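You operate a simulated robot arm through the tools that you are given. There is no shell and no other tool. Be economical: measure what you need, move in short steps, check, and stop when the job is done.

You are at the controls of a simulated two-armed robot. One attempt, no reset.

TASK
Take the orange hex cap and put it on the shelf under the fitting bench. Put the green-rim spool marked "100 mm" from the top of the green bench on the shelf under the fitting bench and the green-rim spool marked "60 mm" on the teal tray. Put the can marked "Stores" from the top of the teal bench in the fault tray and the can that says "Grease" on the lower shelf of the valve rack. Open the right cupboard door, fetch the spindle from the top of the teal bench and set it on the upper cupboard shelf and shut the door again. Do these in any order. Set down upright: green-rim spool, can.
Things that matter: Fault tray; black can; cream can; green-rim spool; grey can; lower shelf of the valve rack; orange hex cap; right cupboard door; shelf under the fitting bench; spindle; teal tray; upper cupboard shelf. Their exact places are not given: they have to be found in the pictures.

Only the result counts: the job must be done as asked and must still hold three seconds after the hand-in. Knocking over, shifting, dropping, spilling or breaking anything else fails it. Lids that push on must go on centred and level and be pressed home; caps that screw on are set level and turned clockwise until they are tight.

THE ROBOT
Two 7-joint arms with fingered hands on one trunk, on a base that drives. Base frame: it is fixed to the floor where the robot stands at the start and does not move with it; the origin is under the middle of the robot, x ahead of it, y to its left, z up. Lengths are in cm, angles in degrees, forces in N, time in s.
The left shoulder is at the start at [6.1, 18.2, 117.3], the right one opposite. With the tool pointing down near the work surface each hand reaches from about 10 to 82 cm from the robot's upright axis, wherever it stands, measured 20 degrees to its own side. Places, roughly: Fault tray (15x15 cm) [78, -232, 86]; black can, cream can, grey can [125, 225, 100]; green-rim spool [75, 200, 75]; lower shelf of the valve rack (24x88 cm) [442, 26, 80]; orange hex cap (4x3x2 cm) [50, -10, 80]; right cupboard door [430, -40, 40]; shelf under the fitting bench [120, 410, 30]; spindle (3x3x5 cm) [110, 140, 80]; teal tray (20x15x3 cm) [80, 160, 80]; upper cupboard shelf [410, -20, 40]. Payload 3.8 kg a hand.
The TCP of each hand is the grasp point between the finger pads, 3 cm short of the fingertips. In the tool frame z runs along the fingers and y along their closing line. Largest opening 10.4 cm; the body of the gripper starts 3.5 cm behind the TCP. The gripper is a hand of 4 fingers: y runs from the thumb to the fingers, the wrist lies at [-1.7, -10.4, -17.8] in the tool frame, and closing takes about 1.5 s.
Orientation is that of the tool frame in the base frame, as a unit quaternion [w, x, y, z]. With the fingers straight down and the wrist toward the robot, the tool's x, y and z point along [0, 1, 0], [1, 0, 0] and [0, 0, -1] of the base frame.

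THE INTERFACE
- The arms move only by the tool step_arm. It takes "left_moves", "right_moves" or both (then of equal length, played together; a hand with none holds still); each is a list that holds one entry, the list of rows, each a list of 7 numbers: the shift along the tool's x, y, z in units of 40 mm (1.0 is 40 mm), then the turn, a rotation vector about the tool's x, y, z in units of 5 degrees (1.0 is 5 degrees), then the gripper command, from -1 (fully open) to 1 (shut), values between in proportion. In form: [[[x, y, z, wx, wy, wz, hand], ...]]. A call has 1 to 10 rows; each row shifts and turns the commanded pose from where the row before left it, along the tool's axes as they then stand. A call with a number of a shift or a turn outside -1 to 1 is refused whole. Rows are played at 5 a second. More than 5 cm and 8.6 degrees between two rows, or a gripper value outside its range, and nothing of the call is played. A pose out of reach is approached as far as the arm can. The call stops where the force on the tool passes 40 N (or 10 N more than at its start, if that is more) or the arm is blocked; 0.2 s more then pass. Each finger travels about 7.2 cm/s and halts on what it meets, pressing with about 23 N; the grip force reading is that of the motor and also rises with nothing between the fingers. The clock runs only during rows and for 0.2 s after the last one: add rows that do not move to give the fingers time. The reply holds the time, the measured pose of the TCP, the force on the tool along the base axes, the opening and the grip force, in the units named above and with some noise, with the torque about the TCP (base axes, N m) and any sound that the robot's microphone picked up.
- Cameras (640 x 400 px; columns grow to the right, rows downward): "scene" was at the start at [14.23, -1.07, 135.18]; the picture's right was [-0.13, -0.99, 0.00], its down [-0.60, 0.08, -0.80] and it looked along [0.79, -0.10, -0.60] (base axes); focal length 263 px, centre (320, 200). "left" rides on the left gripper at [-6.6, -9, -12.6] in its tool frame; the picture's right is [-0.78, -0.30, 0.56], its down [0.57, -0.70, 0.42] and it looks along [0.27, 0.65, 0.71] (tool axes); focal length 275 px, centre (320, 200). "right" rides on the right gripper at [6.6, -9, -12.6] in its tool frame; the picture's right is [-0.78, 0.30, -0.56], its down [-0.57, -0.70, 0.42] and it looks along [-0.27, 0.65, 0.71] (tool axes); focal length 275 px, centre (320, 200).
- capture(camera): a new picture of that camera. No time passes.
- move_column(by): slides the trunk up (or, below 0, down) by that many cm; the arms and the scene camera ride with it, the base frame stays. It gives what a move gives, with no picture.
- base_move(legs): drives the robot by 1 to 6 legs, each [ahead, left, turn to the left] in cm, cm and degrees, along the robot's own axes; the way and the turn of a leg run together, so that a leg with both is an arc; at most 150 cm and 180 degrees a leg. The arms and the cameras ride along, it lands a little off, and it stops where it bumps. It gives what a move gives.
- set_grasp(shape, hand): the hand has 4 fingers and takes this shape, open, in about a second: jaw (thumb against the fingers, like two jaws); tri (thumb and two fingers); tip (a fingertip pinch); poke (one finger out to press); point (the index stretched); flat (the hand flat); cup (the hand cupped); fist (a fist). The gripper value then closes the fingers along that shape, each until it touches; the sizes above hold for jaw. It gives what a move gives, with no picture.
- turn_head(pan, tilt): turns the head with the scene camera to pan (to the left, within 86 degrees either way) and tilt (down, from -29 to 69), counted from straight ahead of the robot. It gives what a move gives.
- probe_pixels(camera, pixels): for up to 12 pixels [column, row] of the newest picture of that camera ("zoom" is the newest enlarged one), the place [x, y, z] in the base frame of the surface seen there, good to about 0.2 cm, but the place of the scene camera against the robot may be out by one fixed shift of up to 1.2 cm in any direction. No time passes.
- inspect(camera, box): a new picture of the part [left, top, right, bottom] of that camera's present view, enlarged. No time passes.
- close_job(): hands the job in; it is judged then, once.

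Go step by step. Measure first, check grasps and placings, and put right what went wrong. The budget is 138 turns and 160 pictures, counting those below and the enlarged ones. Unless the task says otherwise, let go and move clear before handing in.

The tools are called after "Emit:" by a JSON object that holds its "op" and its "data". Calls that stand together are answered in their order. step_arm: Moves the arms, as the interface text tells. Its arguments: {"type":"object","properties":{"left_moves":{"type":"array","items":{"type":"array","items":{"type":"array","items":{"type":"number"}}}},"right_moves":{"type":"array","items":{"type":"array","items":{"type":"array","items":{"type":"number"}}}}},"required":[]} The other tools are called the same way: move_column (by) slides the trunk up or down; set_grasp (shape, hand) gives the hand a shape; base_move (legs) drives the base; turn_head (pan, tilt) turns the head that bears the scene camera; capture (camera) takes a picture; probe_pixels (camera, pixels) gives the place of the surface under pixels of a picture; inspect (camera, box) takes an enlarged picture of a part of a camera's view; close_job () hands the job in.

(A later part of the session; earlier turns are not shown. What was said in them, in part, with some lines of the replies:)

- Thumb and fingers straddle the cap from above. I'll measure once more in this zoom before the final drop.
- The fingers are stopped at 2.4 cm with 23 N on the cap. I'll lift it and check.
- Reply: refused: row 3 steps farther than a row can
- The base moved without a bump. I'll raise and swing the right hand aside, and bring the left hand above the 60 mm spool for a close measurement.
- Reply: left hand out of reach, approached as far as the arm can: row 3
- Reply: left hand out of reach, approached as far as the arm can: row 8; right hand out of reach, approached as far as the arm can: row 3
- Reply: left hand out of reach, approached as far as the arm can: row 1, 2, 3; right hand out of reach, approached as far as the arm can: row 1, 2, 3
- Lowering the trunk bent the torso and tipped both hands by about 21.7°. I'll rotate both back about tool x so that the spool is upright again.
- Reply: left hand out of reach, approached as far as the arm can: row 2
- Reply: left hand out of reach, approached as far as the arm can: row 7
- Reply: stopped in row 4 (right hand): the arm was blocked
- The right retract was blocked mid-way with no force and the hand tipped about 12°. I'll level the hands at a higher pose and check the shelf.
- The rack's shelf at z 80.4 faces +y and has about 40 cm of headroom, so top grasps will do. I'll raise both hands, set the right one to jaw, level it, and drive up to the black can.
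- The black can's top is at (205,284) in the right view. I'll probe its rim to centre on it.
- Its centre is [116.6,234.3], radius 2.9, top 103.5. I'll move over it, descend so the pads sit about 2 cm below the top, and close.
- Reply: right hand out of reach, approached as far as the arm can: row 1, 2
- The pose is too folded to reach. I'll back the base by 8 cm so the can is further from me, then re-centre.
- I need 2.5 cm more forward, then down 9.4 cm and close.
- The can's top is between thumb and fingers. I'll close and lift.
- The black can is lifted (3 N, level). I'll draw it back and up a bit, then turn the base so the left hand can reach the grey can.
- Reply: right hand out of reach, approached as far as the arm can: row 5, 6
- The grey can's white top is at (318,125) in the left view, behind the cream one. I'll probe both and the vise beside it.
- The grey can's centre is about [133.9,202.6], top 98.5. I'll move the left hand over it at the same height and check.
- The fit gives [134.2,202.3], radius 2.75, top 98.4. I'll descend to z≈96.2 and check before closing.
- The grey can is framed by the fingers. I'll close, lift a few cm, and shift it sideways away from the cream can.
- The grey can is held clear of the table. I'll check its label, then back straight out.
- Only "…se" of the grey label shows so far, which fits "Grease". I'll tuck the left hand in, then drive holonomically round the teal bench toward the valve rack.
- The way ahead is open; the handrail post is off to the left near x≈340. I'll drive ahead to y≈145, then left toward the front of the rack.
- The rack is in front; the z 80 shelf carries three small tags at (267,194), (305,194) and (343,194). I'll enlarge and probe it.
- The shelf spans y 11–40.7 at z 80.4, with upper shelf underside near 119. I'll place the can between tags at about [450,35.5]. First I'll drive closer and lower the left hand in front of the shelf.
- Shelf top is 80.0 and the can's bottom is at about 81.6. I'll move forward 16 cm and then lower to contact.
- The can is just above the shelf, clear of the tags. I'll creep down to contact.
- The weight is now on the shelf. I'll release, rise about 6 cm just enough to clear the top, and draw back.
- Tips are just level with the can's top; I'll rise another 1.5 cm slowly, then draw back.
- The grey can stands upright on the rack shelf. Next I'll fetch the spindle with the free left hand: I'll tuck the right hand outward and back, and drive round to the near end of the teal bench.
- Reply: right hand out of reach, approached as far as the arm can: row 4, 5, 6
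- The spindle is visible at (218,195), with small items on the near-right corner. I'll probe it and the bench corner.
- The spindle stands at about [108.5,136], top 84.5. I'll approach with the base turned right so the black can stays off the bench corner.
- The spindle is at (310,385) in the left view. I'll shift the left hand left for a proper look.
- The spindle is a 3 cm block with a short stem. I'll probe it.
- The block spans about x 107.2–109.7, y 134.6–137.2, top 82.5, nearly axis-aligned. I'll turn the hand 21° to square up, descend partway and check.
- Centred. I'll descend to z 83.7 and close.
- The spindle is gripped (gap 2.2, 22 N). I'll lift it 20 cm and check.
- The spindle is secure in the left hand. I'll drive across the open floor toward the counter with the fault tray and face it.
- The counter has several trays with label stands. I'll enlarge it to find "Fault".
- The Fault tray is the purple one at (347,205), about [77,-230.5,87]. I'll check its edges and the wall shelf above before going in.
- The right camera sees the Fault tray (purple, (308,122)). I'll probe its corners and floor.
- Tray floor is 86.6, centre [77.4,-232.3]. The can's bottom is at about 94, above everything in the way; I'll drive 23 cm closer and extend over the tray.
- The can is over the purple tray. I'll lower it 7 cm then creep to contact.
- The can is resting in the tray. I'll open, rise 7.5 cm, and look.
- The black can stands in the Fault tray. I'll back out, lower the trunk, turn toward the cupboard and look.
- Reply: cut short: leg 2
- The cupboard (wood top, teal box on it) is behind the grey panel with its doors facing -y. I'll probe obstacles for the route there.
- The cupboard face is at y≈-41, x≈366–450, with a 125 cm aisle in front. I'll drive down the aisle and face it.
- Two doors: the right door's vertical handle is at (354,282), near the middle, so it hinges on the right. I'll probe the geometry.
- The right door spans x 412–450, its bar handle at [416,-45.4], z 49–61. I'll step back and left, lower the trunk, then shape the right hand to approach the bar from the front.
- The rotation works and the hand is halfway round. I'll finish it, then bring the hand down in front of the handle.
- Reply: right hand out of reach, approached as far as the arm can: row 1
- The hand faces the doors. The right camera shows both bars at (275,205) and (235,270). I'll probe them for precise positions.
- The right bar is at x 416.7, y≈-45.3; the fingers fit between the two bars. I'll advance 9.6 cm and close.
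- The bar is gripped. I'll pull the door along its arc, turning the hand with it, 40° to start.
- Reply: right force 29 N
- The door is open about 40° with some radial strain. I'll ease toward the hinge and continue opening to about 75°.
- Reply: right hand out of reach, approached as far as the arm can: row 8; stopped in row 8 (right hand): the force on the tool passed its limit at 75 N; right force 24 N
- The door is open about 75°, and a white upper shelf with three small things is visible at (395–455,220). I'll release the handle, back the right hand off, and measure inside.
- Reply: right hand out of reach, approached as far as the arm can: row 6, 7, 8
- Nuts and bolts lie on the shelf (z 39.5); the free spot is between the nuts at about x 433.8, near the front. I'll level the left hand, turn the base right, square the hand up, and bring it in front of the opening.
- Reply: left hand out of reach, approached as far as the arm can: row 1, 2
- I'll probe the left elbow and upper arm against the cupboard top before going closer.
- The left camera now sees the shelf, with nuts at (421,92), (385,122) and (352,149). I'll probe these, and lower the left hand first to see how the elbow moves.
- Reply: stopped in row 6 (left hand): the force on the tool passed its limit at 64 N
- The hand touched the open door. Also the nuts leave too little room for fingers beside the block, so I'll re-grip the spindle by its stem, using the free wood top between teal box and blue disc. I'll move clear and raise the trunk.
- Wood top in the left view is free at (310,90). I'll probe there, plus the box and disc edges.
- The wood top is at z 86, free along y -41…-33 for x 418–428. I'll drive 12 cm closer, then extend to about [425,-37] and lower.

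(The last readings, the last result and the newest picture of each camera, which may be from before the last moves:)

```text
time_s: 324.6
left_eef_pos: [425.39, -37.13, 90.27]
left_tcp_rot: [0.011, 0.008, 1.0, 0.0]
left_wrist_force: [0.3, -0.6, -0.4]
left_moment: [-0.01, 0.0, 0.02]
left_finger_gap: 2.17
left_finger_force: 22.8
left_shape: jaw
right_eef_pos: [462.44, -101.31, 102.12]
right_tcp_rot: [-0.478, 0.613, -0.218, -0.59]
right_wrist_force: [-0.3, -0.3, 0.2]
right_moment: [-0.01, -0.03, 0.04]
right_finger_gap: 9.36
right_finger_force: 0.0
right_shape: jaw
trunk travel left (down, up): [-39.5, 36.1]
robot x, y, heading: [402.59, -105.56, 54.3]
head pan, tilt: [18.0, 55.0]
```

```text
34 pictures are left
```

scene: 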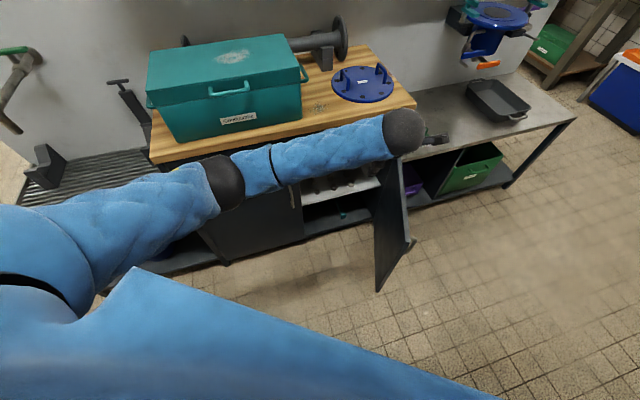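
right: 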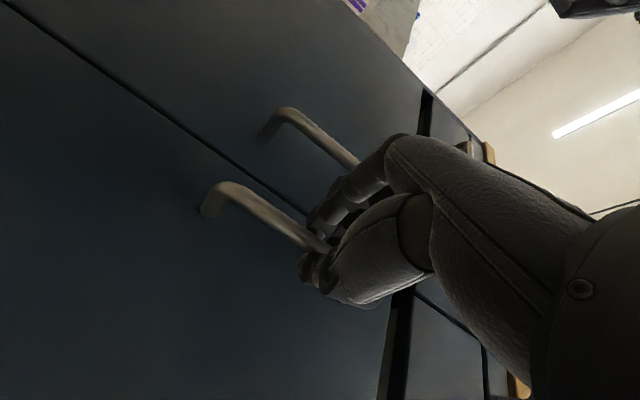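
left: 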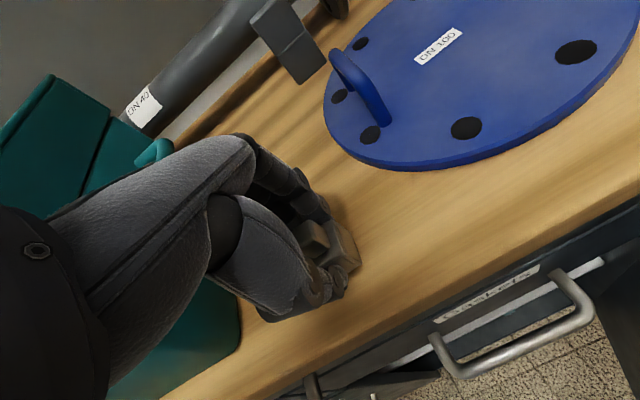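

The spindle is just above the wood. I'll set it down, open slightly, rise 2 cm and re-close on the stem.

Emit:
{"op": "step_arm", "data": {"left_moves": [[[0, 0, 0.06, 0, 0, 0, 1], [0, 0, 0.05, 0, 0, 0, 1], [0, 0, 0.04, 0, 0, 0, 0.8], [0, 0, 0, 0, 0, 0, 0.3], [0, 0, 0, 0, 0, 0, 0.2], [0, 0, 0, 0, 0, 0, 0.2], [0, 0, -0.53, 0, 0, 0, 0.2], [0, 0, 0, 0, 0, 0, 0.6], [0, 0, 0, 0, 0, 0, 1], [0, 0, 0, 0, 0, 0, 1]]]}}

Emit:
{"op": "step_arm", "data": {"left_moves": [[[0, 0, 0, 0, 0, 0, 1], [0, 0, 0, 0, 0, 0, 1], [0, 0, 0, 0, 0, 0, 1]]]}}

Emit:
{"op": "inspect", "data": {"camera": "left", "box": [220, 150, 420, 330]}}

```text
time_s: 326.8
left_eef_pos: [425.44, -37.02, 91.63]
left_tcp_rot: [0.012, 0.008, 1.0, -0.001]
left_wrist_force: [0.1, 0.5, 0.9]
left_moment: [0.0, 0.0, -0.02]
left_finger_gap: 0.3
left_finger_force: 23.0
left_shape: jaw
right_eef_pos: [462.47, -101.21, 102.13]
right_tcp_rot: [-0.478, 0.613, -0.218, -0.59]
right_wrist_force: [-0.5, -0.1, -0.3]
right_moment: [-0.03, 0.0, 0.01]
right_finger_gap: 9.33
right_finger_force: 0.1
right_shape: jaw
trunk travel left (down, up): [-39.5, 36.1]
robot x, y, heading: [402.32, -105.39, 54.7]
head pan, tilt: [18.0, 55.0]
```

```text
time_s: 327.6
left_eef_pos: [425.36, -37.07, 91.63]
left_tcp_rot: [0.011, 0.008, 1.0, 0.0]
left_wrist_force: [0.6, -0.4, 1.0]
left_moment: [0.04, -0.04, 0.01]
left_finger_gap: 0.28
left_finger_force: 23.7
left_shape: jaw
right_eef_pos: [462.51, -101.38, 102.27]
right_tcp_rot: [-0.478, 0.613, -0.219, -0.59]
right_wrist_force: [-0.1, 0.0, -0.4]
right_moment: [-0.01, 0.02, -0.03]
right_finger_gap: 9.37
right_finger_force: 0.0
right_shape: jaw
trunk travel left (down, up): [-39.5, 36.1]
robot x, y, heading: [402.92, -105.33, 54.4]
head pan, tilt: [18.0, 55.0]
```

```text
2.22 times, centred on (320, 240) of left
```

zoom: 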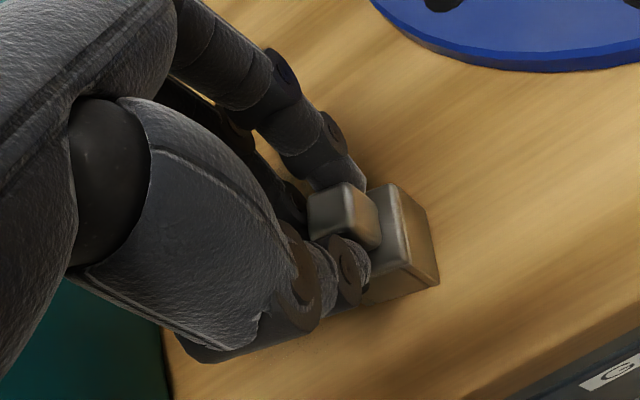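

The stem appears pinched between fingers and thumb. I'll lift 4 cm to verify.

Emit:
{"op": "step_arm", "data": {"left_moves": [[[0, 0, -0.3, 0, 0, 0, 1], [0, 0, -0.7, 0, 0, 0, 1], [0, 0, -0.4, 0, 0, 0, 1], [0, 0, 0, 0, 0, 0, 1]]]}}

Emit:
{"op": "inspect", "data": {"camera": "left", "box": [220, 150, 420, 330]}}

```text
time_s: 328.6
left_eef_pos: [425.34, -37.07, 97.22]
left_tcp_rot: [0.011, 0.008, 1.0, -0.001]
left_wrist_force: [-0.2, 0.5, -1.1]
left_moment: [-0.01, 0.0, -0.02]
left_finger_gap: 0.28
left_finger_force: 22.8
left_shape: jaw
right_eef_pos: [462.45, -101.29, 102.2]
right_tcp_rot: [-0.477, 0.613, -0.22, -0.59]
right_wrist_force: [-0.5, -0.3, -0.1]
right_moment: [-0.03, -0.03, -0.01]
right_finger_gap: 9.33
right_finger_force: 0.0
right_shape: jaw
trunk travel left (down, up): [-39.5, 36.1]
robot x, y, heading: [402.58, -105.71, 54.3]
head pan, tilt: [18.0, 55.0]
```

```text
2.22 times, centred on (320, 240) of left
```

zoom: 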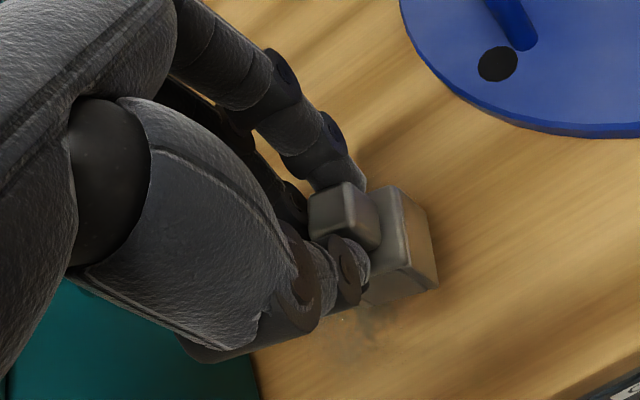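

The stem grip holds. I'll retract, move the base 6 cm closer, lower the trunk and bring the hand down in front of the opening.

Emit:
{"op": "step_arm", "data": {"left_moves": [[[0, -0.9, 0, 0, 0, 0, 1], [0, -0.9, 0, 0, 0, 0, 1], [0, -0.9, 0, 0, 0, 0, 1], [0, -0.9, 0, 0, 0, 0, 1], [0, -0.9, 0, 0, 0, 0, 1], [0, -0.9, 0, 0, 0, 0, 1], [0, -0.9, 0, 0, 0, 0, 1]]]}}

Emit:
{"op": "base_move", "data": {"legs": [[6, 0, 0]]}}

Emit:
{"op": "move_column", "data": {"by": -36}}

Emit:
{"op": "step_arm", "data": {"left_moves": [[[0, 0, 0.7, 0, 0, 0, 1], [0, 0, 0.7, 0, 0, 0, 1], [0, 0, 0.7, 0, 0, 0, 1], [0, 0, 0.7, 0, 0, 0, 1], [0, 0, 0, 0, 0, 0, 1]]]}}

Emit:
{"op": "capture", "data": {"camera": "left"}}

Emit:
{"op": "capture", "data": {"camera": "scene"}}

```text
time_s: 330.3
left_eef_pos: [423.73, -55.72, 102.95]
left_tcp_rot: [0.018, -0.017, 0.996, 0.09]
left_wrist_force: [-0.6, -0.3, -0.7]
left_moment: [-0.05, 0.01, 0.01]
left_finger_gap: 0.3
left_finger_force: 23.1
left_shape: jaw
right_eef_pos: [462.5, -101.34, 102.23]
right_tcp_rot: [-0.477, 0.613, -0.219, -0.591]
right_wrist_force: [0.3, 0.4, -0.6]
right_moment: [0.03, 0.01, 0.0]
right_finger_gap: 9.34
right_finger_force: 0.1
right_shape: jaw
trunk travel left (down, up): [-39.5, 36.1]
robot x, y, heading: [402.81, -105.27, 54.6]
head pan, tilt: [18.0, 55.0]
stopped in row 7 (left hand): the arm was blocked; the commanded pose is now the measured one
```

```text
time_s: 331.3
left_eef_pos: [427.31, -50.68, 102.82]
left_tcp_rot: [0.017, -0.018, 0.996, 0.089]
left_wrist_force: [0.0, 0.6, -1.2]
left_moment: [-0.01, 0.03, 0.01]
left_finger_gap: 0.28
left_finger_force: 23.1
left_shape: jaw
right_eef_pos: [466.04, -96.25, 102.14]
right_tcp_rot: [-0.477, 0.613, -0.218, -0.591]
right_wrist_force: [0.3, 0.4, 0.4]
right_moment: [0.0, 0.01, 0.02]
right_finger_gap: 9.36
right_finger_force: 0.0
right_shape: jaw
trunk travel left (down, up): [-39.5, 36.1]
robot x, y, heading: [406.51, -100.63, 54.5]
head pan, tilt: [18.0, 55.0]
```

```text
time_s: 333.2
left_eef_pos: [423.76, -46.36, 84.31]
left_tcp_rot: [-0.035, -0.04, 0.989, 0.141]
left_wrist_force: [0.0, -0.4, -0.8]
left_moment: [-0.03, -0.01, -0.04]
left_finger_gap: 0.29
left_finger_force: 22.4
left_shape: jaw
right_eef_pos: [465.94, -96.23, 83.58]
right_tcp_rot: [-0.476, 0.613, -0.222, -0.591]
right_wrist_force: [0.6, -0.6, 0.3]
right_moment: [0.0, 0.01, 0.03]
right_finger_gap: 9.33
right_finger_force: 0.1
right_shape: jaw
trunk travel left (down, up): [-21.3, 54.3]
robot x, y, heading: [406.3, -100.4, 54.6]
head pan, tilt: [18.0, 55.0]
stopped: the arm was blocked; the commanded pose is now the measured one
```

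```text
time_s: 333.6
left_eef_pos: [423.24, -44.72, 83.74]
left_tcp_rot: [-0.03, -0.046, 0.985, 0.162]
left_wrist_force: [-2.4, -31.7, -2.6]
left_moment: [0.67, -0.02, -0.25]
left_finger_gap: 0.14
left_finger_force: 23.5
left_shape: jaw
right_eef_pos: [465.96, -96.39, 83.74]
right_tcp_rot: [-0.476, 0.612, -0.221, -0.592]
right_wrist_force: [-0.1, -0.1, -0.4]
right_moment: [-0.01, -0.01, 0.05]
right_finger_gap: 9.35
right_finger_force: 0.1
right_shape: jaw
trunk travel left (down, up): [-21.3, 54.3]
robot x, y, heading: [406.18, -100.96, 54.6]
head pan, tilt: [18.0, 55.0]
stopped in row 2 (left hand): the force on the tool passed its limit at 51 N (the readings are from after the stop); the commanded pose is now the measured one
```

```text
31 pictures are left
```

left: 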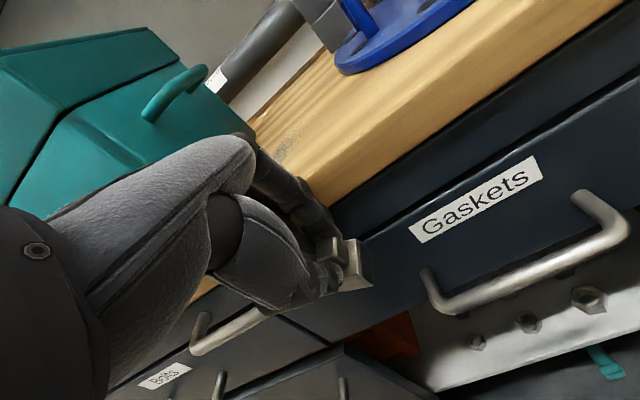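

```text
30 pictures are left
```

scene: 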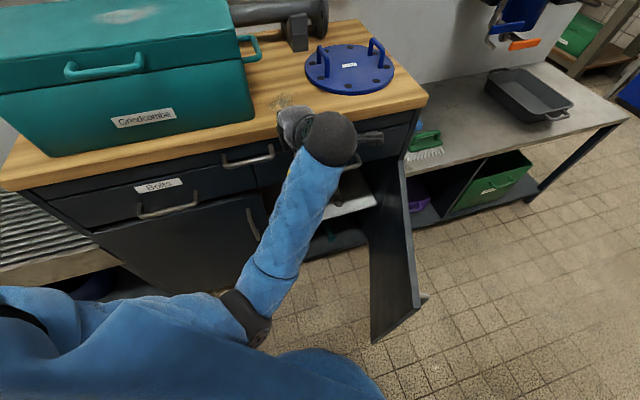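

The folded arm got blocked and pressed the spindle lightly on the drawer front. I'll back the base away first, level the hand, then finish lowering and check the grip.

Emit:
{"op": "base_move", "data": {"legs": [[-18, 0, 0]]}}

Emit:
{"op": "step_arm", "data": {"left_moves": [[[0, 0, 0, 0.935, -0.13, 0, 1], [0, 0, 0, 0.935, -0.13, 0, 1], [0, 0, 0, 0.935, -0.13, 0, 1], [0, 0, 0, 0.935, -0.13, 0, 1], [0, 0, 0, 0, 0, 0.98, 1], [-0.6, 0, 0, 0, 0, 0, 1], [-0.6, 0, 0, 0, 0, 0, 1]]]}}

Emit:
{"op": "move_column", "data": {"by": -17}}

Emit:
{"op": "capture", "data": {"camera": "left"}}

Emit:
{"op": "capture", "data": {"camera": "scene"}}

```text
time_s: 335.1
left_eef_pos: [412.94, -59.15, 83.49]
left_tcp_rot: [-0.03, -0.047, 0.985, 0.162]
left_wrist_force: [0.7, 0.1, -0.7]
left_moment: [0.0, 0.01, 0.01]
left_finger_gap: 0.21
left_finger_force: 22.5
left_shape: jaw
right_eef_pos: [455.51, -111.09, 83.77]
right_tcp_rot: [-0.475, 0.612, -0.223, -0.591]
right_wrist_force: [0.8, -0.2, 0.0]
right_moment: [0.0, -0.02, -0.01]
right_finger_gap: 9.35
right_finger_force: 0.1
right_shape: jaw
trunk travel left (down, up): [-21.3, 54.3]
robot x, y, heading: [395.85, -115.06, 54.3]
head pan, tilt: [18.0, 55.0]
```

```text
time_s: 336.7
left_eef_pos: [415.87, -57.38, 83.08]
left_tcp_rot: [-0.02, -0.018, 0.999, 0.017]
left_wrist_force: [-0.1, -0.6, -0.8]
left_moment: [-0.02, 0.01, -0.01]
left_finger_gap: 0.24
left_finger_force: 22.4
left_shape: jaw
right_eef_pos: [455.58, -111.09, 83.69]
right_tcp_rot: [-0.476, 0.613, -0.223, -0.59]
right_wrist_force: [-0.3, -0.6, 0.0]
right_moment: [-0.01, -0.01, 0.03]
right_finger_gap: 9.38
right_finger_force: 0.1
right_shape: jaw
trunk travel left (down, up): [-21.3, 54.3]
robot x, y, heading: [395.29, -115.47, 54.3]
head pan, tilt: [18.0, 55.0]
```

```text
time_s: 338.6
left_eef_pos: [416.85, -58.09, 66.63]
left_tcp_rot: [-0.011, -0.01, 1.0, 0.016]
left_wrist_force: [0.4, 0.2, -1.2]
left_moment: [-0.02, 0.0, 0.02]
left_finger_gap: 0.25
left_finger_force: 22.8
left_shape: jaw
right_eef_pos: [455.54, -111.1, 66.76]
right_tcp_rot: [-0.476, 0.612, -0.222, -0.591]
right_wrist_force: [-0.7, 0.7, -0.3]
right_moment: [0.05, -0.03, 0.0]
right_finger_gap: 9.35
right_finger_force: 0.1
right_shape: jaw
trunk travel left (down, up): [-4.3, 71.3]
robot x, y, heading: [395.73, -115.21, 54.7]
head pan, tilt: [18.0, 55.0]
```

```text
29 pictures are left
```

left: 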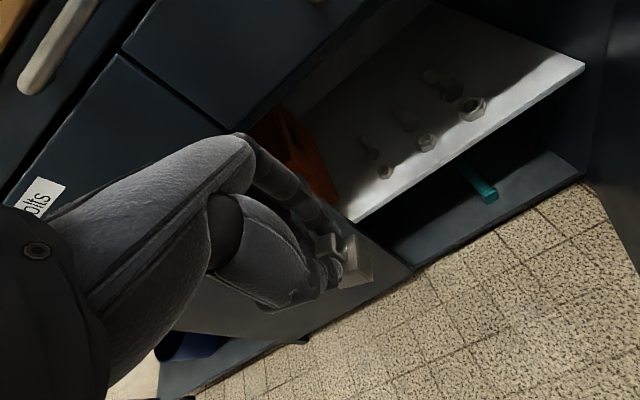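

```text
28 pictures are left
```

scene: 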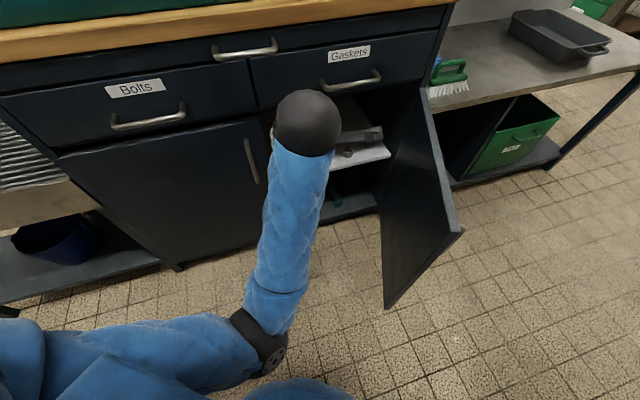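

The spindle is still held. I'll lower to z≈48 in front of the opening, then drive forward 12 cm so the hand enters.

Emit:
{"op": "step_arm", "data": {"left_moves": [[[-0.28, 0, 0.66, 0, 0, 0, 1], [-0.28, 0, 0.66, 0, 0, 0, 1], [-0.28, 0, 0.66, 0, 0, 0, 1], [-0.28, 0, 0.66, 0, 0, 0, 1], [-0.28, 0, 0.66, 0, 0, 0, 1], [-0.28, 0, 0.66, 0, 0, 0, 1], [-0.28, 0, 0.66, 0, 0, 0, 1], [0, 0, 0, 0, 0, 0, 1]]]}}

Emit:
{"op": "base_move", "data": {"legs": [[11, 0, 0]]}}

Emit:
{"op": "capture", "data": {"camera": "left"}}

Emit:
{"op": "capture", "data": {"camera": "scene"}}

```text
time_s: 339.7
left_eef_pos: [423.15, -54.1, 61.75]
left_tcp_rot: [0.024, -0.015, 0.997, 0.07]
left_wrist_force: [1.0, -0.4, -1.5]
left_moment: [0.0, -0.01, 0.02]
left_finger_gap: 0.22
left_finger_force: 23.2
left_shape: jaw
right_eef_pos: [455.55, -111.13, 66.71]
right_tcp_rot: [-0.476, 0.612, -0.223, -0.591]
right_wrist_force: [-0.9, -0.3, 0.7]
right_moment: [0.0, -0.03, 0.0]
right_finger_gap: 9.33
right_finger_force: 0.1
right_shape: jaw
trunk travel left (down, up): [-4.3, 71.3]
robot x, y, heading: [396.06, -115.12, 54.6]
head pan, tilt: [18.0, 55.0]
stopped in row 5 (left hand): the arm was blocked; the commanded pose is now the measured one
```

```text
time_s: 340.9
left_eef_pos: [429.48, -45.27, 61.69]
left_tcp_rot: [0.023, -0.016, 0.997, 0.068]
left_wrist_force: [-0.4, 0.4, -0.9]
left_moment: [0.03, -0.02, 0.02]
left_finger_gap: 0.24
left_finger_force: 22.9
left_shape: jaw
right_eef_pos: [461.94, -102.04, 66.69]
right_tcp_rot: [-0.476, 0.613, -0.222, -0.59]
right_wrist_force: [-0.6, 1.7, 0.7]
right_moment: [0.01, 0.01, 0.02]
right_finger_gap: 9.35
right_finger_force: 0.0
right_shape: jaw
trunk travel left (down, up): [-4.3, 71.3]
robot x, y, heading: [401.8, -106.35, 54.5]
head pan, tilt: [18.0, 55.0]
```

```text
27 pictures are left
```

left: 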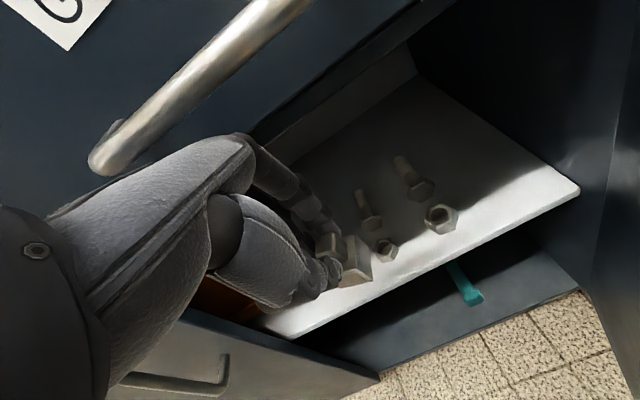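

```text
26 pictures are left
```

scene: 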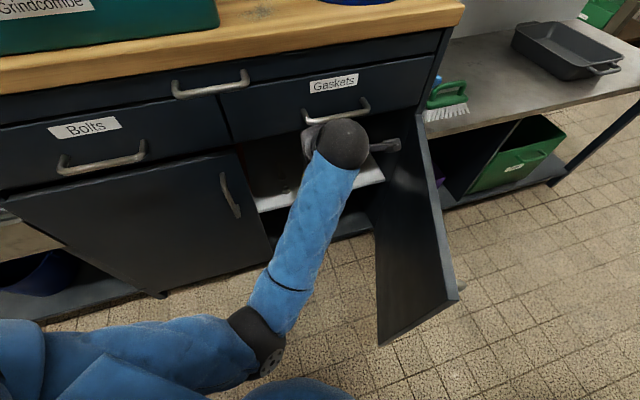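

The yawed wrist posture is binding the arm. With the stem grip the yaw no longer matters, so I'll back out, turn the hand in line with my heading, level it, and lower again.

Emit:
{"op": "base_move", "data": {"legs": [[-11, 0, 0]]}}

Emit:
{"op": "step_arm", "data": {"left_moves": [[[0, 0, 0, 0, 0, 1, 1], [0, 0, 0, 0, 0, 1, 1], [0, 0, 0, 0, 0, 1, 1], [0, 0, 0, 0, 0, 1, 1], [0, 0, 0, 0, 0, 1, 1], [0, 0, 0, 0, 0, 1, 1], [0, 0, 0, 0, 0, 1, 1], [0, 0, 0, 0, 0, 0, 1]]]}}

Emit:
{"op": "step_arm", "data": {"left_moves": [[[0, 0, 0.7, 0, 0, 0, 1], [0, 0, 0.7, 0, 0, 0, 1], [0, 0, 0.7, 0, 0, 0, 1], [0, 0, 0.7, 0, 0, 0, 1], [0, 0, 0.7, 0, 0, 0, 1], [0, 0, 0, 0, 0, 0, 1]]]}}

Emit:
{"op": "capture", "data": {"camera": "left"}}

```text
time_s: 342.1
left_eef_pos: [423.0, -54.23, 61.69]
left_tcp_rot: [0.023, -0.015, 0.997, 0.069]
left_wrist_force: [-1.0, -1.0, 0.6]
left_moment: [-0.01, -0.04, -0.01]
left_finger_gap: 0.21
left_finger_force: 23.1
left_shape: jaw
right_eef_pos: [455.53, -111.03, 66.67]
right_tcp_rot: [-0.476, 0.613, -0.222, -0.59]
right_wrist_force: [0.1, 0.5, 0.0]
right_moment: [0.03, 0.0, 0.02]
right_finger_gap: 9.36
right_finger_force: 0.0
right_shape: jaw
trunk travel left (down, up): [-4.3, 71.3]
robot x, y, heading: [395.75, -115.25, 54.5]
head pan, tilt: [18.0, 55.0]
```

```text
time_s: 343.9
left_eef_pos: [423.08, -54.07, 61.75]
left_tcp_rot: [0.002, 0.286, 0.955, 0.073]
left_wrist_force: [-0.6, 0.7, -1.0]
left_moment: [0.0, -0.01, -0.01]
left_finger_gap: 0.22
left_finger_force: 23.1
left_shape: jaw
right_eef_pos: [455.54, -110.9, 66.69]
right_tcp_rot: [-0.476, 0.614, -0.223, -0.589]
right_wrist_force: [0.4, 0.2, -0.8]
right_moment: [-0.02, 0.0, 0.0]
right_finger_gap: 9.36
right_finger_force: 0.0
right_shape: jaw
trunk travel left (down, up): [-4.3, 71.3]
robot x, y, heading: [395.58, -115.39, 54.6]
head pan, tilt: [18.0, 55.0]
```

```text
time_s: 345.3
left_eef_pos: [423.5, -52.18, 47.78]
left_tcp_rot: [0.0, 0.285, 0.956, 0.073]
left_wrist_force: [-0.1, -0.2, -0.4]
left_moment: [0.0, 0.0, 0.0]
left_finger_gap: 0.25
left_finger_force: 22.8
left_shape: jaw
right_eef_pos: [455.67, -110.93, 66.64]
right_tcp_rot: [-0.476, 0.613, -0.221, -0.59]
right_wrist_force: [0.2, -0.3, 0.1]
right_moment: [0.0, 0.02, 0.02]
right_finger_gap: 9.32
right_finger_force: 0.1
right_shape: jaw
trunk travel left (down, up): [-4.3, 71.3]
robot x, y, heading: [395.97, -115.17, 54.5]
head pan, tilt: [18.0, 55.0]
```

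```text
25 pictures are left
```

left: 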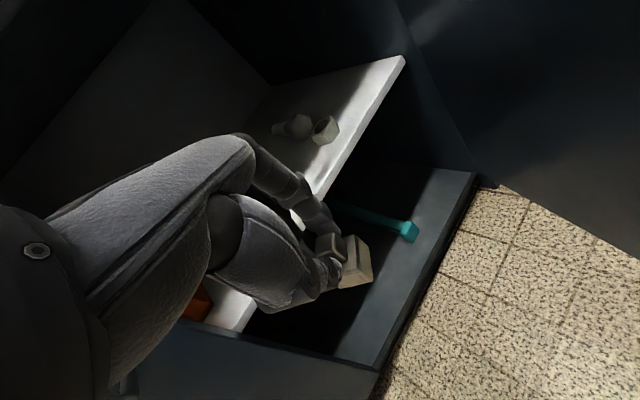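

The new posture works. The slight forward tilt keeps the wrist below the drawer pulls, so I'll keep it; I'll drive in 12 cm and check.

Emit:
{"op": "base_move", "data": {"legs": [[12, 0, 0]]}}

Emit:
{"op": "capture", "data": {"camera": "left"}}

Emit:
{"op": "capture", "data": {"camera": "scene"}}

```text
time_s: 346.5
left_eef_pos: [430.52, -42.46, 47.69]
left_tcp_rot: [0.001, 0.285, 0.956, 0.073]
left_wrist_force: [0.1, -0.6, -1.0]
left_moment: [-0.02, -0.01, -0.01]
left_finger_gap: 0.21
left_finger_force: 23.2
left_shape: jaw
right_eef_pos: [462.45, -101.4, 66.75]
right_tcp_rot: [-0.476, 0.613, -0.222, -0.59]
right_wrist_force: [-0.5, -0.7, -1.1]
right_moment: [0.03, 0.02, 0.02]
right_finger_gap: 9.34
right_finger_force: 0.2
right_shape: jaw
trunk travel left (down, up): [-4.3, 71.3]
robot x, y, heading: [402.87, -105.54, 54.6]
head pan, tilt: [18.0, 55.0]
```

```text
24 pictures are left
```

left: 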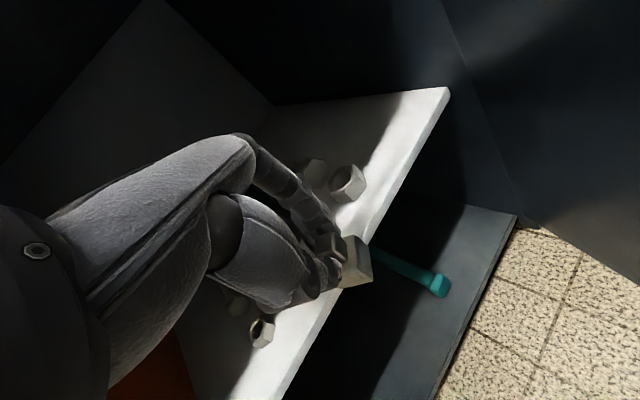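

```text
23 pictures are left
```

scene: 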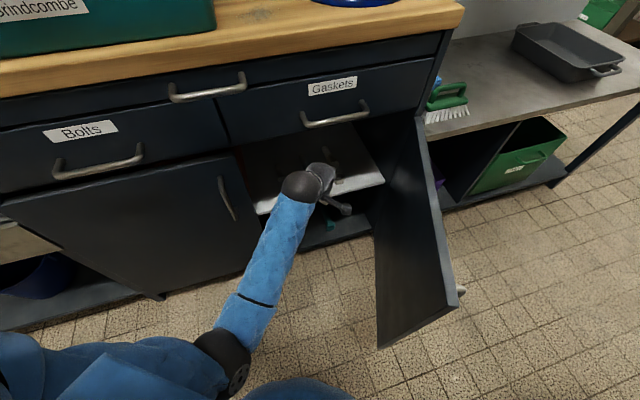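

Nuts are visible at (347,183) and (262,332), with shelf on either side. I'll probe them for the exact free spot.

Emit:
{"op": "probe_pixels", "data": {"camera": "left", "pixels": [[347, 183], [336, 196], [365, 186], [345, 200], [262, 332], [272, 325], [268, 345], [255, 325], [378, 215], [290, 370], [400, 130], [345, 260]]}}

```text
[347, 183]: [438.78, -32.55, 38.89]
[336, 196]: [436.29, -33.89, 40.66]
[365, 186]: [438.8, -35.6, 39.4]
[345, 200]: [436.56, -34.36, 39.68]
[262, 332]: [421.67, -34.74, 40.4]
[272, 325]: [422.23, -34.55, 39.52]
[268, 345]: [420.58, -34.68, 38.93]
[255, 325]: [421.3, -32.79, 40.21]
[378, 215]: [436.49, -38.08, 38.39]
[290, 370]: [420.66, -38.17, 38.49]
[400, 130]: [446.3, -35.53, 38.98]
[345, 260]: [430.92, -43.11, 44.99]
```

The wider gap is between the left and middle nuts (x 422.5–427.9). I'll move to x≈425, y≈-36.4 above it and lower partway.

Emit:
{"op": "step_arm", "data": {"left_moves": [[[0.66, 0.17, 0.02, 0, 0, 0, 1], [0.66, 0.17, 0.02, 0, 0, 0, 1], [0.66, 0.17, 0.02, 0, 0, 0, 1], [-0.02, -0.07, 0.4, 0, 0, 0, 1], [0, 0, 0, 0, 0, 0, 1]]]}}

Emit:
{"op": "inspect", "data": {"camera": "left", "box": [220, 120, 460, 360]}}

```text
time_s: 347.7
left_eef_pos: [424.98, -36.37, 46.5]
left_tcp_rot: [0.001, 0.284, 0.956, 0.073]
left_wrist_force: [-0.2, 0.1, -0.2]
left_moment: [0.01, 0.0, 0.0]
left_finger_gap: 0.22
left_finger_force: 23.0
left_shape: jaw
right_eef_pos: [462.35, -101.43, 66.7]
right_tcp_rot: [-0.475, 0.612, -0.222, -0.591]
right_wrist_force: [0.1, 0.4, -0.4]
right_moment: [0.03, 0.01, -0.01]
right_finger_gap: 9.34
right_finger_force: 0.0
right_shape: jaw
trunk travel left (down, up): [-4.3, 71.3]
robot x, y, heading: [402.88, -105.63, 54.5]
head pan, tilt: [18.0, 55.0]
```

```text
1.67 times, centred on (340, 240) of left
```

zoom: 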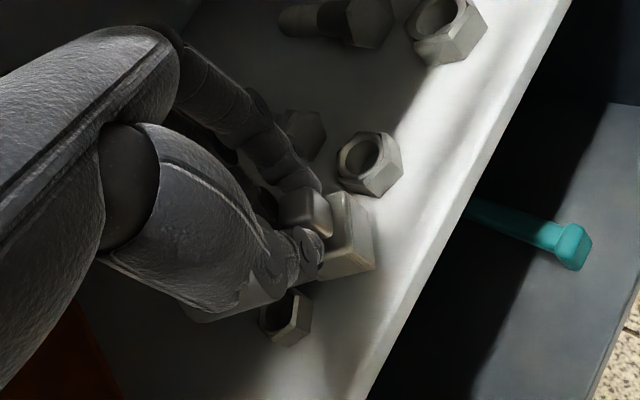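

The spindle hangs between the left and middle nuts. I'll probe clearances before the last drop.

Emit:
{"op": "probe_pixels", "data": {"camera": "zoom", "pixels": [[375, 197], [343, 180], [400, 165], [308, 325], [300, 300], [372, 266], [330, 278], [355, 200], [365, 235], [285, 345]]}}

```text
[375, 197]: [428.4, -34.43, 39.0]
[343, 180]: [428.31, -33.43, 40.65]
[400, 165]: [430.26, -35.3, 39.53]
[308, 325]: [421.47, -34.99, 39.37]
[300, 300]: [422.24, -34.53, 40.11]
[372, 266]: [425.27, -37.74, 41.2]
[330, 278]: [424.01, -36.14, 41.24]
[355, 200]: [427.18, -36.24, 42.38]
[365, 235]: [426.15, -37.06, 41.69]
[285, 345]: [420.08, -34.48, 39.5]
```

Clearances are about 1 cm to each nut and 0.4 cm to the front edge. I'll nudge inward 0.5 cm and lower to contact.

Emit:
{"op": "step_arm", "data": {"left_moves": [[[0.07, 0.1, 0.02, 0, 0, 0, 1], [0, -0.03, 0.22, 0, 0, 0, 1], [0, -0.03, 0.2, 0, 0, 0, 1], [0, -0.01, 0.05, 0, 0, 0, 1], [0, -0.01, 0.04, 0, 0, 0, 1], [0, 0, 0, 0, 0, 0, 1]]]}}

Emit:
{"op": "inspect", "data": {"camera": "left", "box": [220, 120, 460, 360]}}

```text
time_s: 349.1
left_eef_pos: [424.78, -35.78, 44.6]
left_tcp_rot: [0.001, 0.285, 0.956, 0.075]
left_wrist_force: [-0.6, 0.9, 3.7]
left_moment: [0.03, -0.03, 0.02]
left_finger_gap: 0.24
left_finger_force: 23.2
left_shape: jaw
right_eef_pos: [462.49, -101.38, 66.73]
right_tcp_rot: [-0.476, 0.613, -0.222, -0.591]
right_wrist_force: [0.3, 0.0, -0.3]
right_moment: [-0.02, -0.01, 0.0]
right_finger_gap: 9.34
right_finger_force: 0.1
right_shape: jaw
trunk travel left (down, up): [-4.3, 71.3]
robot x, y, heading: [402.47, -105.99, 54.3]
head pan, tilt: [18.0, 55.0]
```

```text
1.67 times, centred on (340, 240) of left
```

zoom: 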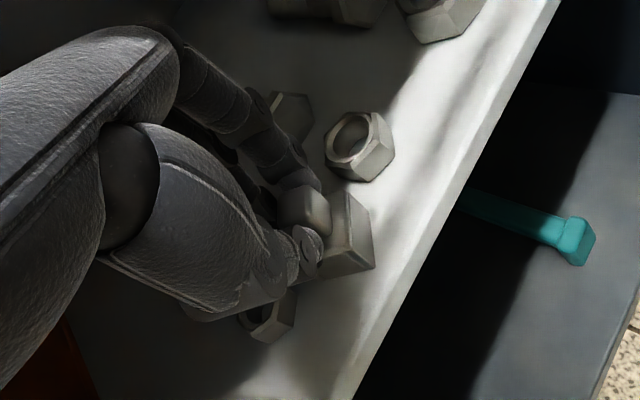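

Contact made. I'll open a little, wait, and rise along the tool axis.

Emit:
{"op": "step_arm", "data": {"left_moves": [[[0, 0, 0, 0, 0, 0, 0.8], [0, 0, 0, 0, 0, 0, 0.6], [0, 0, 0, 0, 0, 0, 0.55], [0, 0, 0, 0, 0, 0, 0.55], [0, 0, -0.2, 0, 0, 0, 0.55], [0, 0, -0.4, 0, 0, 0, 0.55], [0, 0, -0.5, 0, 0, 0, 0.55], [0, 0, 0, 0, 0, 0, 0.55]]]}}

Emit:
{"op": "capture", "data": {"camera": "left"}}

```text
time_s: 350.9
left_eef_pos: [424.62, -36.55, 48.97]
left_tcp_rot: [0.001, 0.284, 0.956, 0.074]
left_wrist_force: [-0.4, 0.2, 0.3]
left_moment: [0.01, 0.01, 0.0]
left_finger_gap: 2.31
left_finger_force: 0.0
left_shape: jaw
right_eef_pos: [462.41, -101.39, 66.76]
right_tcp_rot: [-0.475, 0.613, -0.223, -0.591]
right_wrist_force: [0.1, -0.4, 0.5]
right_moment: [-0.02, 0.0, 0.04]
right_finger_gap: 9.36
right_finger_force: 0.0
right_shape: jaw
trunk travel left (down, up): [-4.3, 71.3]
robot x, y, heading: [402.73, -105.86, 54.5]
head pan, tilt: [18.0, 55.0]
```

```text
20 pictures are left
```

left: 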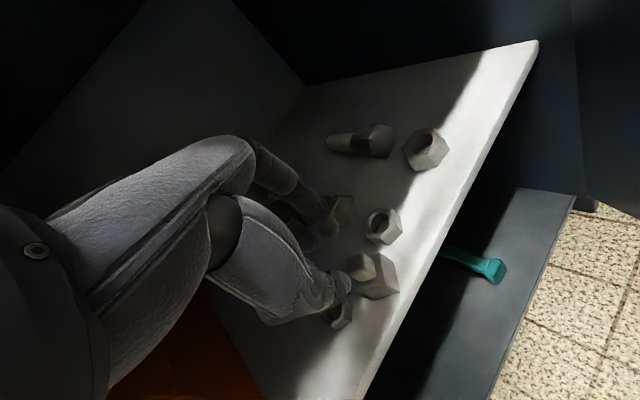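

The spindle stands on the upper shelf between the nuts. I'll back out, swing round to bring the right hand (as a fist) outside the door, and look.

Emit:
{"op": "base_move", "data": {"legs": [[-24, 0, 0], [4, -12, 30]]}}

Emit:
{"op": "set_grasp", "data": {"hand": "right", "shape": "fist"}}

Emit:
{"op": "step_arm", "data": {"right_moves": [[[0.49, -0.12, -0.56, 0, 0, 0, 1], [0.49, -0.12, -0.56, 0, 0, 0, 1], [0.49, -0.12, -0.56, 0, 0, 0, 1], [0.49, -0.12, -0.56, 0, 0, 0, 1], [0, 0, 0, 0, 0, 0, 1]]]}}

Emit:
{"op": "turn_head", "data": {"pan": -20, "tilt": 50}}

Emit:
{"op": "capture", "data": {"camera": "scene"}}

```text
time_s: 354.2
left_eef_pos: [385.2, -54.91, 48.89]
left_tcp_rot: [-0.018, 0.024, 0.997, 0.071]
left_wrist_force: [-0.2, -0.5, 0.2]
left_moment: [0.02, 0.0, -0.01]
left_finger_gap: 2.32
left_finger_force: 0.0
left_shape: jaw
right_eef_pos: [450.57, -91.58, 66.68]
right_tcp_rot: [0.304, -0.65, 0.053, 0.695]
right_wrist_force: [-0.4, 0.4, -0.5]
right_moment: [0.0, 0.02, 0.01]
right_finger_gap: 9.35
right_finger_force: 0.1
right_shape: jaw
trunk travel left (down, up): [-4.3, 71.3]
robot x, y, heading: [401.6, -125.6, 84.9]
head pan, tilt: [18.0, 55.0]
```

```text
time_s: 355.1
left_eef_pos: [385.16, -54.82, 48.9]
left_tcp_rot: [-0.018, 0.023, 0.997, 0.071]
left_wrist_force: [-0.4, -0.3, 0.0]
left_moment: [0.02, -0.02, 0.01]
left_finger_gap: 2.3
left_finger_force: 0.1
left_shape: jaw
right_eef_pos: [450.66, -91.65, 66.75]
right_tcp_rot: [0.303, -0.65, 0.053, 0.695]
right_wrist_force: [-1.2, -0.9, -0.2]
right_moment: [-0.01, 0.0, -0.03]
right_finger_gap: 0.0
right_finger_force: 0.1
right_shape: fist
trunk travel left (down, up): [-4.3, 71.3]
robot x, y, heading: [401.39, -125.69, 84.9]
head pan, tilt: [18.0, 55.0]
```

```text
time_s: 356.3
left_eef_pos: [385.33, -54.83, 48.94]
left_tcp_rot: [-0.019, 0.024, 0.997, 0.072]
left_wrist_force: [-0.5, -0.1, 0.2]
left_moment: [-0.03, 0.04, -0.02]
left_finger_gap: 2.3
left_finger_force: 0.2
left_shape: jaw
right_eef_pos: [453.64, -91.56, 64.02]
right_tcp_rot: [0.304, -0.65, 0.053, 0.695]
right_wrist_force: [-0.3, 1.1, -0.3]
right_moment: [0.03, 0.0, 0.02]
right_finger_gap: 0.0
right_finger_force: 0.0
right_shape: fist
right hand out of reach, approached as far as the arm can: row 2, 3, 4
trunk travel left (down, up): [-4.3, 71.3]
robot x, y, heading: [401.25, -125.4, 85.0]
head pan, tilt: [18.0, 55.0]
```

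```text
time_s: 357.3
left_eef_pos: [385.2, -54.95, 48.92]
left_tcp_rot: [-0.018, 0.023, 0.997, 0.072]
left_wrist_force: [0.7, 0.5, 0.6]
left_moment: [0.0, 0.0, 0.01]
left_finger_gap: 2.32
left_finger_force: 0.2
left_shape: jaw
right_eef_pos: [453.76, -91.51, 64.09]
right_tcp_rot: [0.304, -0.65, 0.054, 0.695]
right_wrist_force: [0.1, 0.4, -0.1]
right_moment: [-0.01, 0.03, -0.02]
right_finger_gap: 0.01
right_finger_force: 0.1
right_shape: fist
trunk travel left (down, up): [-4.3, 71.3]
robot x, y, heading: [401.29, -126.05, 85.0]
head pan, tilt: [-20.0, 50.0]
```

```text
19 pictures are left
```

scene: 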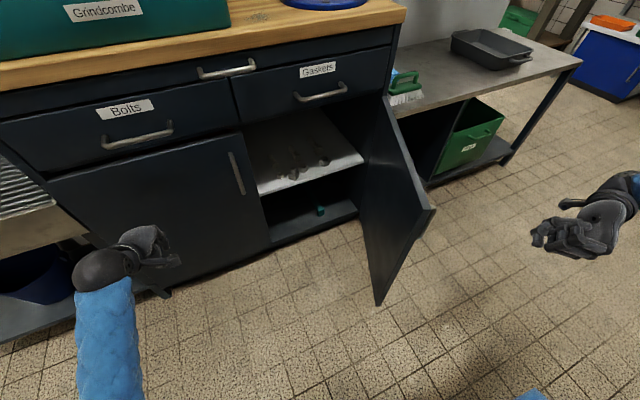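

The fist is to the right of the door but reach-limited. I'll turn it to point forward, shift the base right, and move it beside the door's outer face, below the drawer pull height.

Emit:
{"op": "step_arm", "data": {"right_moves": [[[0, 0, 0, 0.935, 0.32, -0.15, 1], [0, 0, 0, 0.935, 0.32, -0.15, 1], [0, 0, 0, 0.935, 0.32, -0.15, 1], [0, 0, 0, 0.935, 0.32, -0.15, 1], [0, 0, 0, 0.935, 0.32, -0.15, 1], [0, 0, 0, 0.935, 0.32, -0.15, 1], [0, 0, 0, 0.935, 0.32, -0.15, 1], [0, 0, 0, 0.935, 0.32, -0.15, 1], [0, 0, 0, 0.935, 0.32, -0.15, 1], [0, 0, 0, 0.935, 0.32, -0.15, 1]]]}}

Emit:
{"op": "base_move", "data": {"legs": [[0, -17, 0]]}}

Emit:
{"op": "step_arm", "data": {"right_moves": [[[0.38, 0.38, 0.69, 0, 0, 0, 1], [0.38, 0.38, 0.69, 0, 0, 0, 1], [0.38, 0.38, 0.69, 0, 0, 0, 1], [0.38, 0.38, 0.69, 0, 0, 0, 1], [0.38, 0.38, 0.69, 0, 0, 0, 1], [0.38, 0.38, 0.69, 0, 0, 0, 1], [0.38, 0.38, 0.69, 0, 0, 0, 1], [0, 0, 0, 0, 0, 0, 1]]]}}

Emit:
{"op": "capture", "data": {"camera": "scene"}}

```text
time_s: 359.5
left_eef_pos: [385.2, -54.87, 49.01]
left_tcp_rot: [-0.017, 0.024, 0.997, 0.071]
left_wrist_force: [-0.2, 0.0, 0.1]
left_moment: [0.01, 0.01, 0.0]
left_finger_gap: 2.33
left_finger_force: 0.0
left_shape: jaw
right_eef_pos: [453.77, -91.52, 64.2]
right_tcp_rot: [0.568, -0.566, 0.325, 0.501]
right_wrist_force: [-0.1, 0.1, -0.3]
right_moment: [-0.03, -0.01, -0.01]
right_finger_gap: 0.0
right_finger_force: 0.1
right_shape: fist
trunk travel left (down, up): [-4.3, 71.3]
robot x, y, heading: [401.6, -125.55, 84.8]
head pan, tilt: [-20.0, 50.0]
```

```text
time_s: 361.0
left_eef_pos: [402.11, -56.4, 48.81]
left_tcp_rot: [-0.018, 0.023, 0.997, 0.072]
left_wrist_force: [0.4, 0.4, 0.7]
left_moment: [0.03, 0.0, 0.02]
left_finger_gap: 2.32
left_finger_force: 0.1
left_shape: jaw
right_eef_pos: [470.68, -92.96, 64.24]
right_tcp_rot: [0.569, -0.566, 0.323, 0.502]
right_wrist_force: [-0.3, 0.7, 0.0]
right_moment: [-0.01, -0.01, 0.0]
right_finger_gap: 0.01
right_finger_force: 0.0
right_shape: fist
trunk travel left (down, up): [-4.3, 71.3]
robot x, y, heading: [418.3, -127.08, 85.4]
head pan, tilt: [-20.0, 50.0]
```

```text
time_s: 362.8
left_eef_pos: [402.14, -56.4, 48.88]
left_tcp_rot: [-0.018, 0.022, 0.997, 0.071]
left_wrist_force: [0.4, -0.2, 0.0]
left_moment: [-0.02, -0.02, 0.02]
left_finger_gap: 2.3
left_finger_force: 0.1
left_shape: jaw
right_eef_pos: [460.07, -73.3, 53.87]
right_tcp_rot: [0.568, -0.567, 0.324, 0.502]
right_wrist_force: [-0.6, 0.1, 0.2]
right_moment: [0.03, 0.01, 0.03]
right_finger_gap: 0.0
right_finger_force: 0.1
right_shape: fist
trunk travel left (down, up): [-4.3, 71.3]
robot x, y, heading: [418.62, -126.93, 85.0]
head pan, tilt: [-20.0, 50.0]
```

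```text
18 pictures are left
```

scene: 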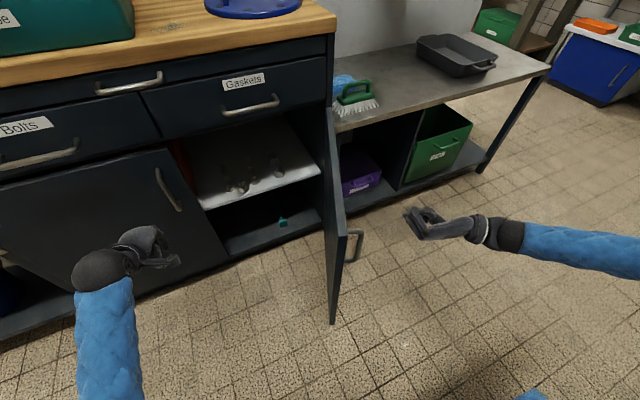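

The fist is beside the handle side of the door, which stands at about 80°. I'll move it nearer the hinge side and push the door along its closing arc.

Emit:
{"op": "step_arm", "data": {"right_moves": [[[0.035, 0.34, 0.95, 0, 0, 0, 1], [0.035, 0.34, 0.95, 0, 0, 0, 1], [-0.21, 0.88, 0.56, 0, 0, 0, 1], [-0.26, 0.92, 0.32, 0, 0, 0, 1], [-0.245, 0.91, 0.395, 0, 0, 0, 1], [-0.19, 0.87, 0.64, 0, 0, 0, 1], [-0.11, 0.72, 0.83, 0, 0, 0, 1], [-0.06, 0.59, 0.88, 0, 0, 0, 1]]]}}

Emit:
{"op": "capture", "data": {"camera": "scene"}}

```text
time_s: 364.6
left_eef_pos: [402.12, -56.25, 48.78]
left_tcp_rot: [-0.018, 0.023, 0.997, 0.071]
left_wrist_force: [-0.1, -0.2, 0.3]
left_moment: [0.0, 0.01, 0.0]
left_finger_gap: 2.32
left_finger_force: 0.1
left_shape: jaw
right_eef_pos: [433.38, -56.29, 53.76]
right_tcp_rot: [0.568, -0.567, 0.323, 0.501]
right_wrist_force: [0.4, 0.0, 0.0]
right_moment: [-0.03, 0.04, 0.01]
right_finger_gap: 0.0
right_finger_force: 0.1
right_shape: fist
trunk travel left (down, up): [-4.3, 71.3]
robot x, y, heading: [418.79, -126.93, 85.1]
head pan, tilt: [-20.0, 50.0]
```

```text
17 pictures are left
```

scene: 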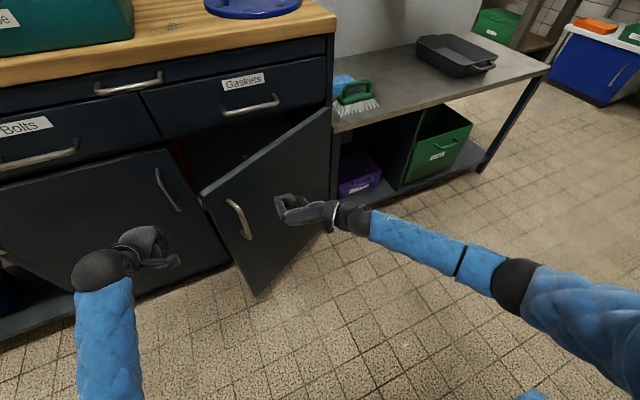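

The door is nearly shut (about 25°). I'll continue pushing straight in with smaller steps until it meets the frame.

Emit:
{"op": "step_arm", "data": {"right_moves": [[[0.01, 0.36, 0.83, 0, 0, 0, 1], [0.045, 0.24, 0.8, 0, 0, 0, 1], [0.07, 0.05, 0.5, 0, 0, 0, 1], [0.08, 0, 0.4, 0, 0, 0, 1], [0.06, -0.03, 0.25, 0, 0, 0, 1], [0.06, -0.03, 0.25, 0, 0, 0, 1], [0.04, -0.03, 0.2, 0, 0, 0, 1], [0.04, -0.03, 0.15, 0, 0, 0, 1]]]}}

Emit:
{"op": "capture", "data": {"camera": "scene"}}

```text
time_s: 366.4
left_eef_pos: [402.05, -56.28, 48.86]
left_tcp_rot: [-0.018, 0.023, 0.997, 0.071]
left_wrist_force: [0.3, -0.1, 0.1]
left_moment: [-0.01, -0.02, 0.0]
left_finger_gap: 2.33
left_finger_force: 0.0
left_shape: jaw
right_eef_pos: [429.1, -43.13, 53.52]
right_tcp_rot: [0.568, -0.567, 0.323, 0.502]
right_wrist_force: [-0.6, 0.5, -0.6]
right_moment: [0.0, -0.01, 0.0]
right_finger_gap: 0.0
right_finger_force: 0.1
right_shape: fist
trunk travel left (down, up): [-4.3, 71.3]
robot x, y, heading: [418.19, -127.32, 84.8]
head pan, tilt: [-20.0, 50.0]
```

```text
16 pictures are left
```

scene: 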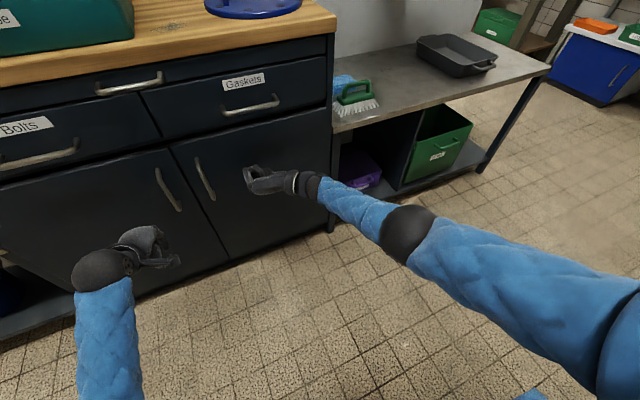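

The door looks closed. I'll press a little further to be sure it's home, then withdraw and check.

Emit:
{"op": "step_arm", "data": {"right_moves": [[[0.03, -0.02, 0.12, 0, 0, 0, 1], [0.03, -0.02, 0.12, 0, 0, 0, 1], [0.03, -0.02, 0.12, 0, 0, 0, 1], [0.03, -0.02, 0.12, 0, 0, 0, 1], [0, 0, 0, 0, 0, 0, 1]]]}}

Emit:
{"op": "step_arm", "data": {"right_moves": [[[0, 0, -0.6, 0, 0, 0, 1], [0, 0, -0.9, 0, 0, 0, 1], [0, 0, -0.9, 0, 0, 0, 1], [0, 0, -0.9, 0, 0, 0, 1]]]}}

Emit:
{"op": "inspect", "data": {"camera": "scene", "box": [100, 80, 380, 280]}}

Emit:
{"op": "probe_pixels", "data": {"camera": "scene", "pixels": [[180, 155], [240, 220], [310, 170], [220, 240], [150, 220], [205, 170]]}}

```text
time_s: 367.6
left_eef_pos: [402.12, -56.34, 48.91]
left_tcp_rot: [-0.018, 0.023, 0.997, 0.07]
left_wrist_force: [-0.6, 0.0, 0.5]
left_moment: [0.0, 0.0, -0.03]
left_finger_gap: 2.29
left_finger_force: 0.1
left_shape: jaw
right_eef_pos: [429.03, -42.9, 53.56]
right_tcp_rot: [0.568, -0.567, 0.322, 0.502]
right_wrist_force: [0.4, 0.3, -0.1]
right_moment: [0.0, -0.01, -0.01]
right_finger_gap: 0.0
right_finger_force: 0.0
right_shape: fist
right hand out of reach, approached as far as the arm can: row 2, 3, 4
trunk travel left (down, up): [-4.3, 71.3]
robot x, y, heading: [418.68, -127.07, 85.2]
head pan, tilt: [-20.0, 50.0]
```

```text
time_s: 368.6
left_eef_pos: [402.14, -56.28, 48.89]
left_tcp_rot: [-0.018, 0.023, 0.997, 0.071]
left_wrist_force: [-0.8, 0.1, -0.5]
left_moment: [-0.01, 0.03, 0.02]
left_finger_gap: 2.32
left_finger_force: 0.1
left_shape: jaw
right_eef_pos: [431.85, -55.83, 51.28]
right_tcp_rot: [0.569, -0.566, 0.323, 0.501]
right_wrist_force: [0.2, -0.5, 0.4]
right_moment: [-0.01, -0.03, 0.01]
right_finger_gap: 0.0
right_finger_force: 0.1
right_shape: fist
trunk travel left (down, up): [-4.3, 71.3]
robot x, y, heading: [418.35, -127.25, 85.1]
head pan, tilt: [-20.0, 50.0]
```

```text
2.00 times, centred on (240, 180) of scene
```

zoom: 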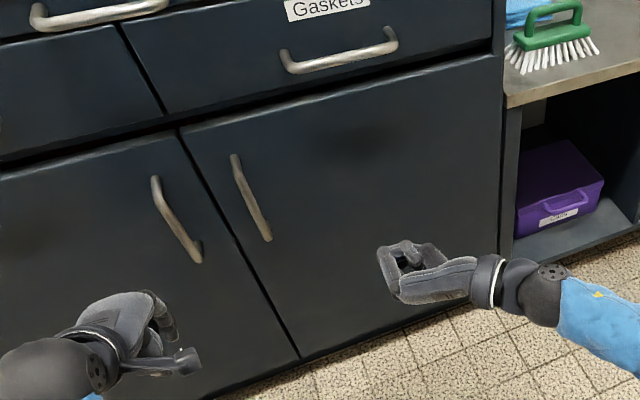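

```text
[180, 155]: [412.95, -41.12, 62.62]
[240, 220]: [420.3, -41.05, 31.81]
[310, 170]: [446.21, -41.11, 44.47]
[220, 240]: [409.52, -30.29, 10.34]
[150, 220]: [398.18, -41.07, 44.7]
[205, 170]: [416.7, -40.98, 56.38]
```

The right door is flush with the left one (both y≈-41.1), and both hands are clear. All the items were placed and checked, so I'm handing in.

Emit:
{"op": "close_job", "data": {}}

```text
The job is handed in.
```

I finished every part of the job, checked each placement in the pictures, and handed it in.

- **Orange hex cap:** on the shelf under the fitting bench.
- **100 mm green-rim spool:** upright on the same shelf.
- **60 mm green-rim spool:** upright in the teal tray.
- **"Stores" can (black):** upright in the fault tray.
- **"Grease" can (grey):** upright on the lower shelf of the valve rack. I only ever saw the end of its label, so I picked it by elimination: black reads "Stores" and cream reads "Spare".
- **Spindle:** standing on the upper cupboard shelf, between two of the nuts there.
- **Right cupboard door:** shut, flush with the left one.

While opening the door the right hand strained against it (75 N peak), and the left hand later bumped the open door and the drawer front. Nothing looked moved in the pictures afterwards.
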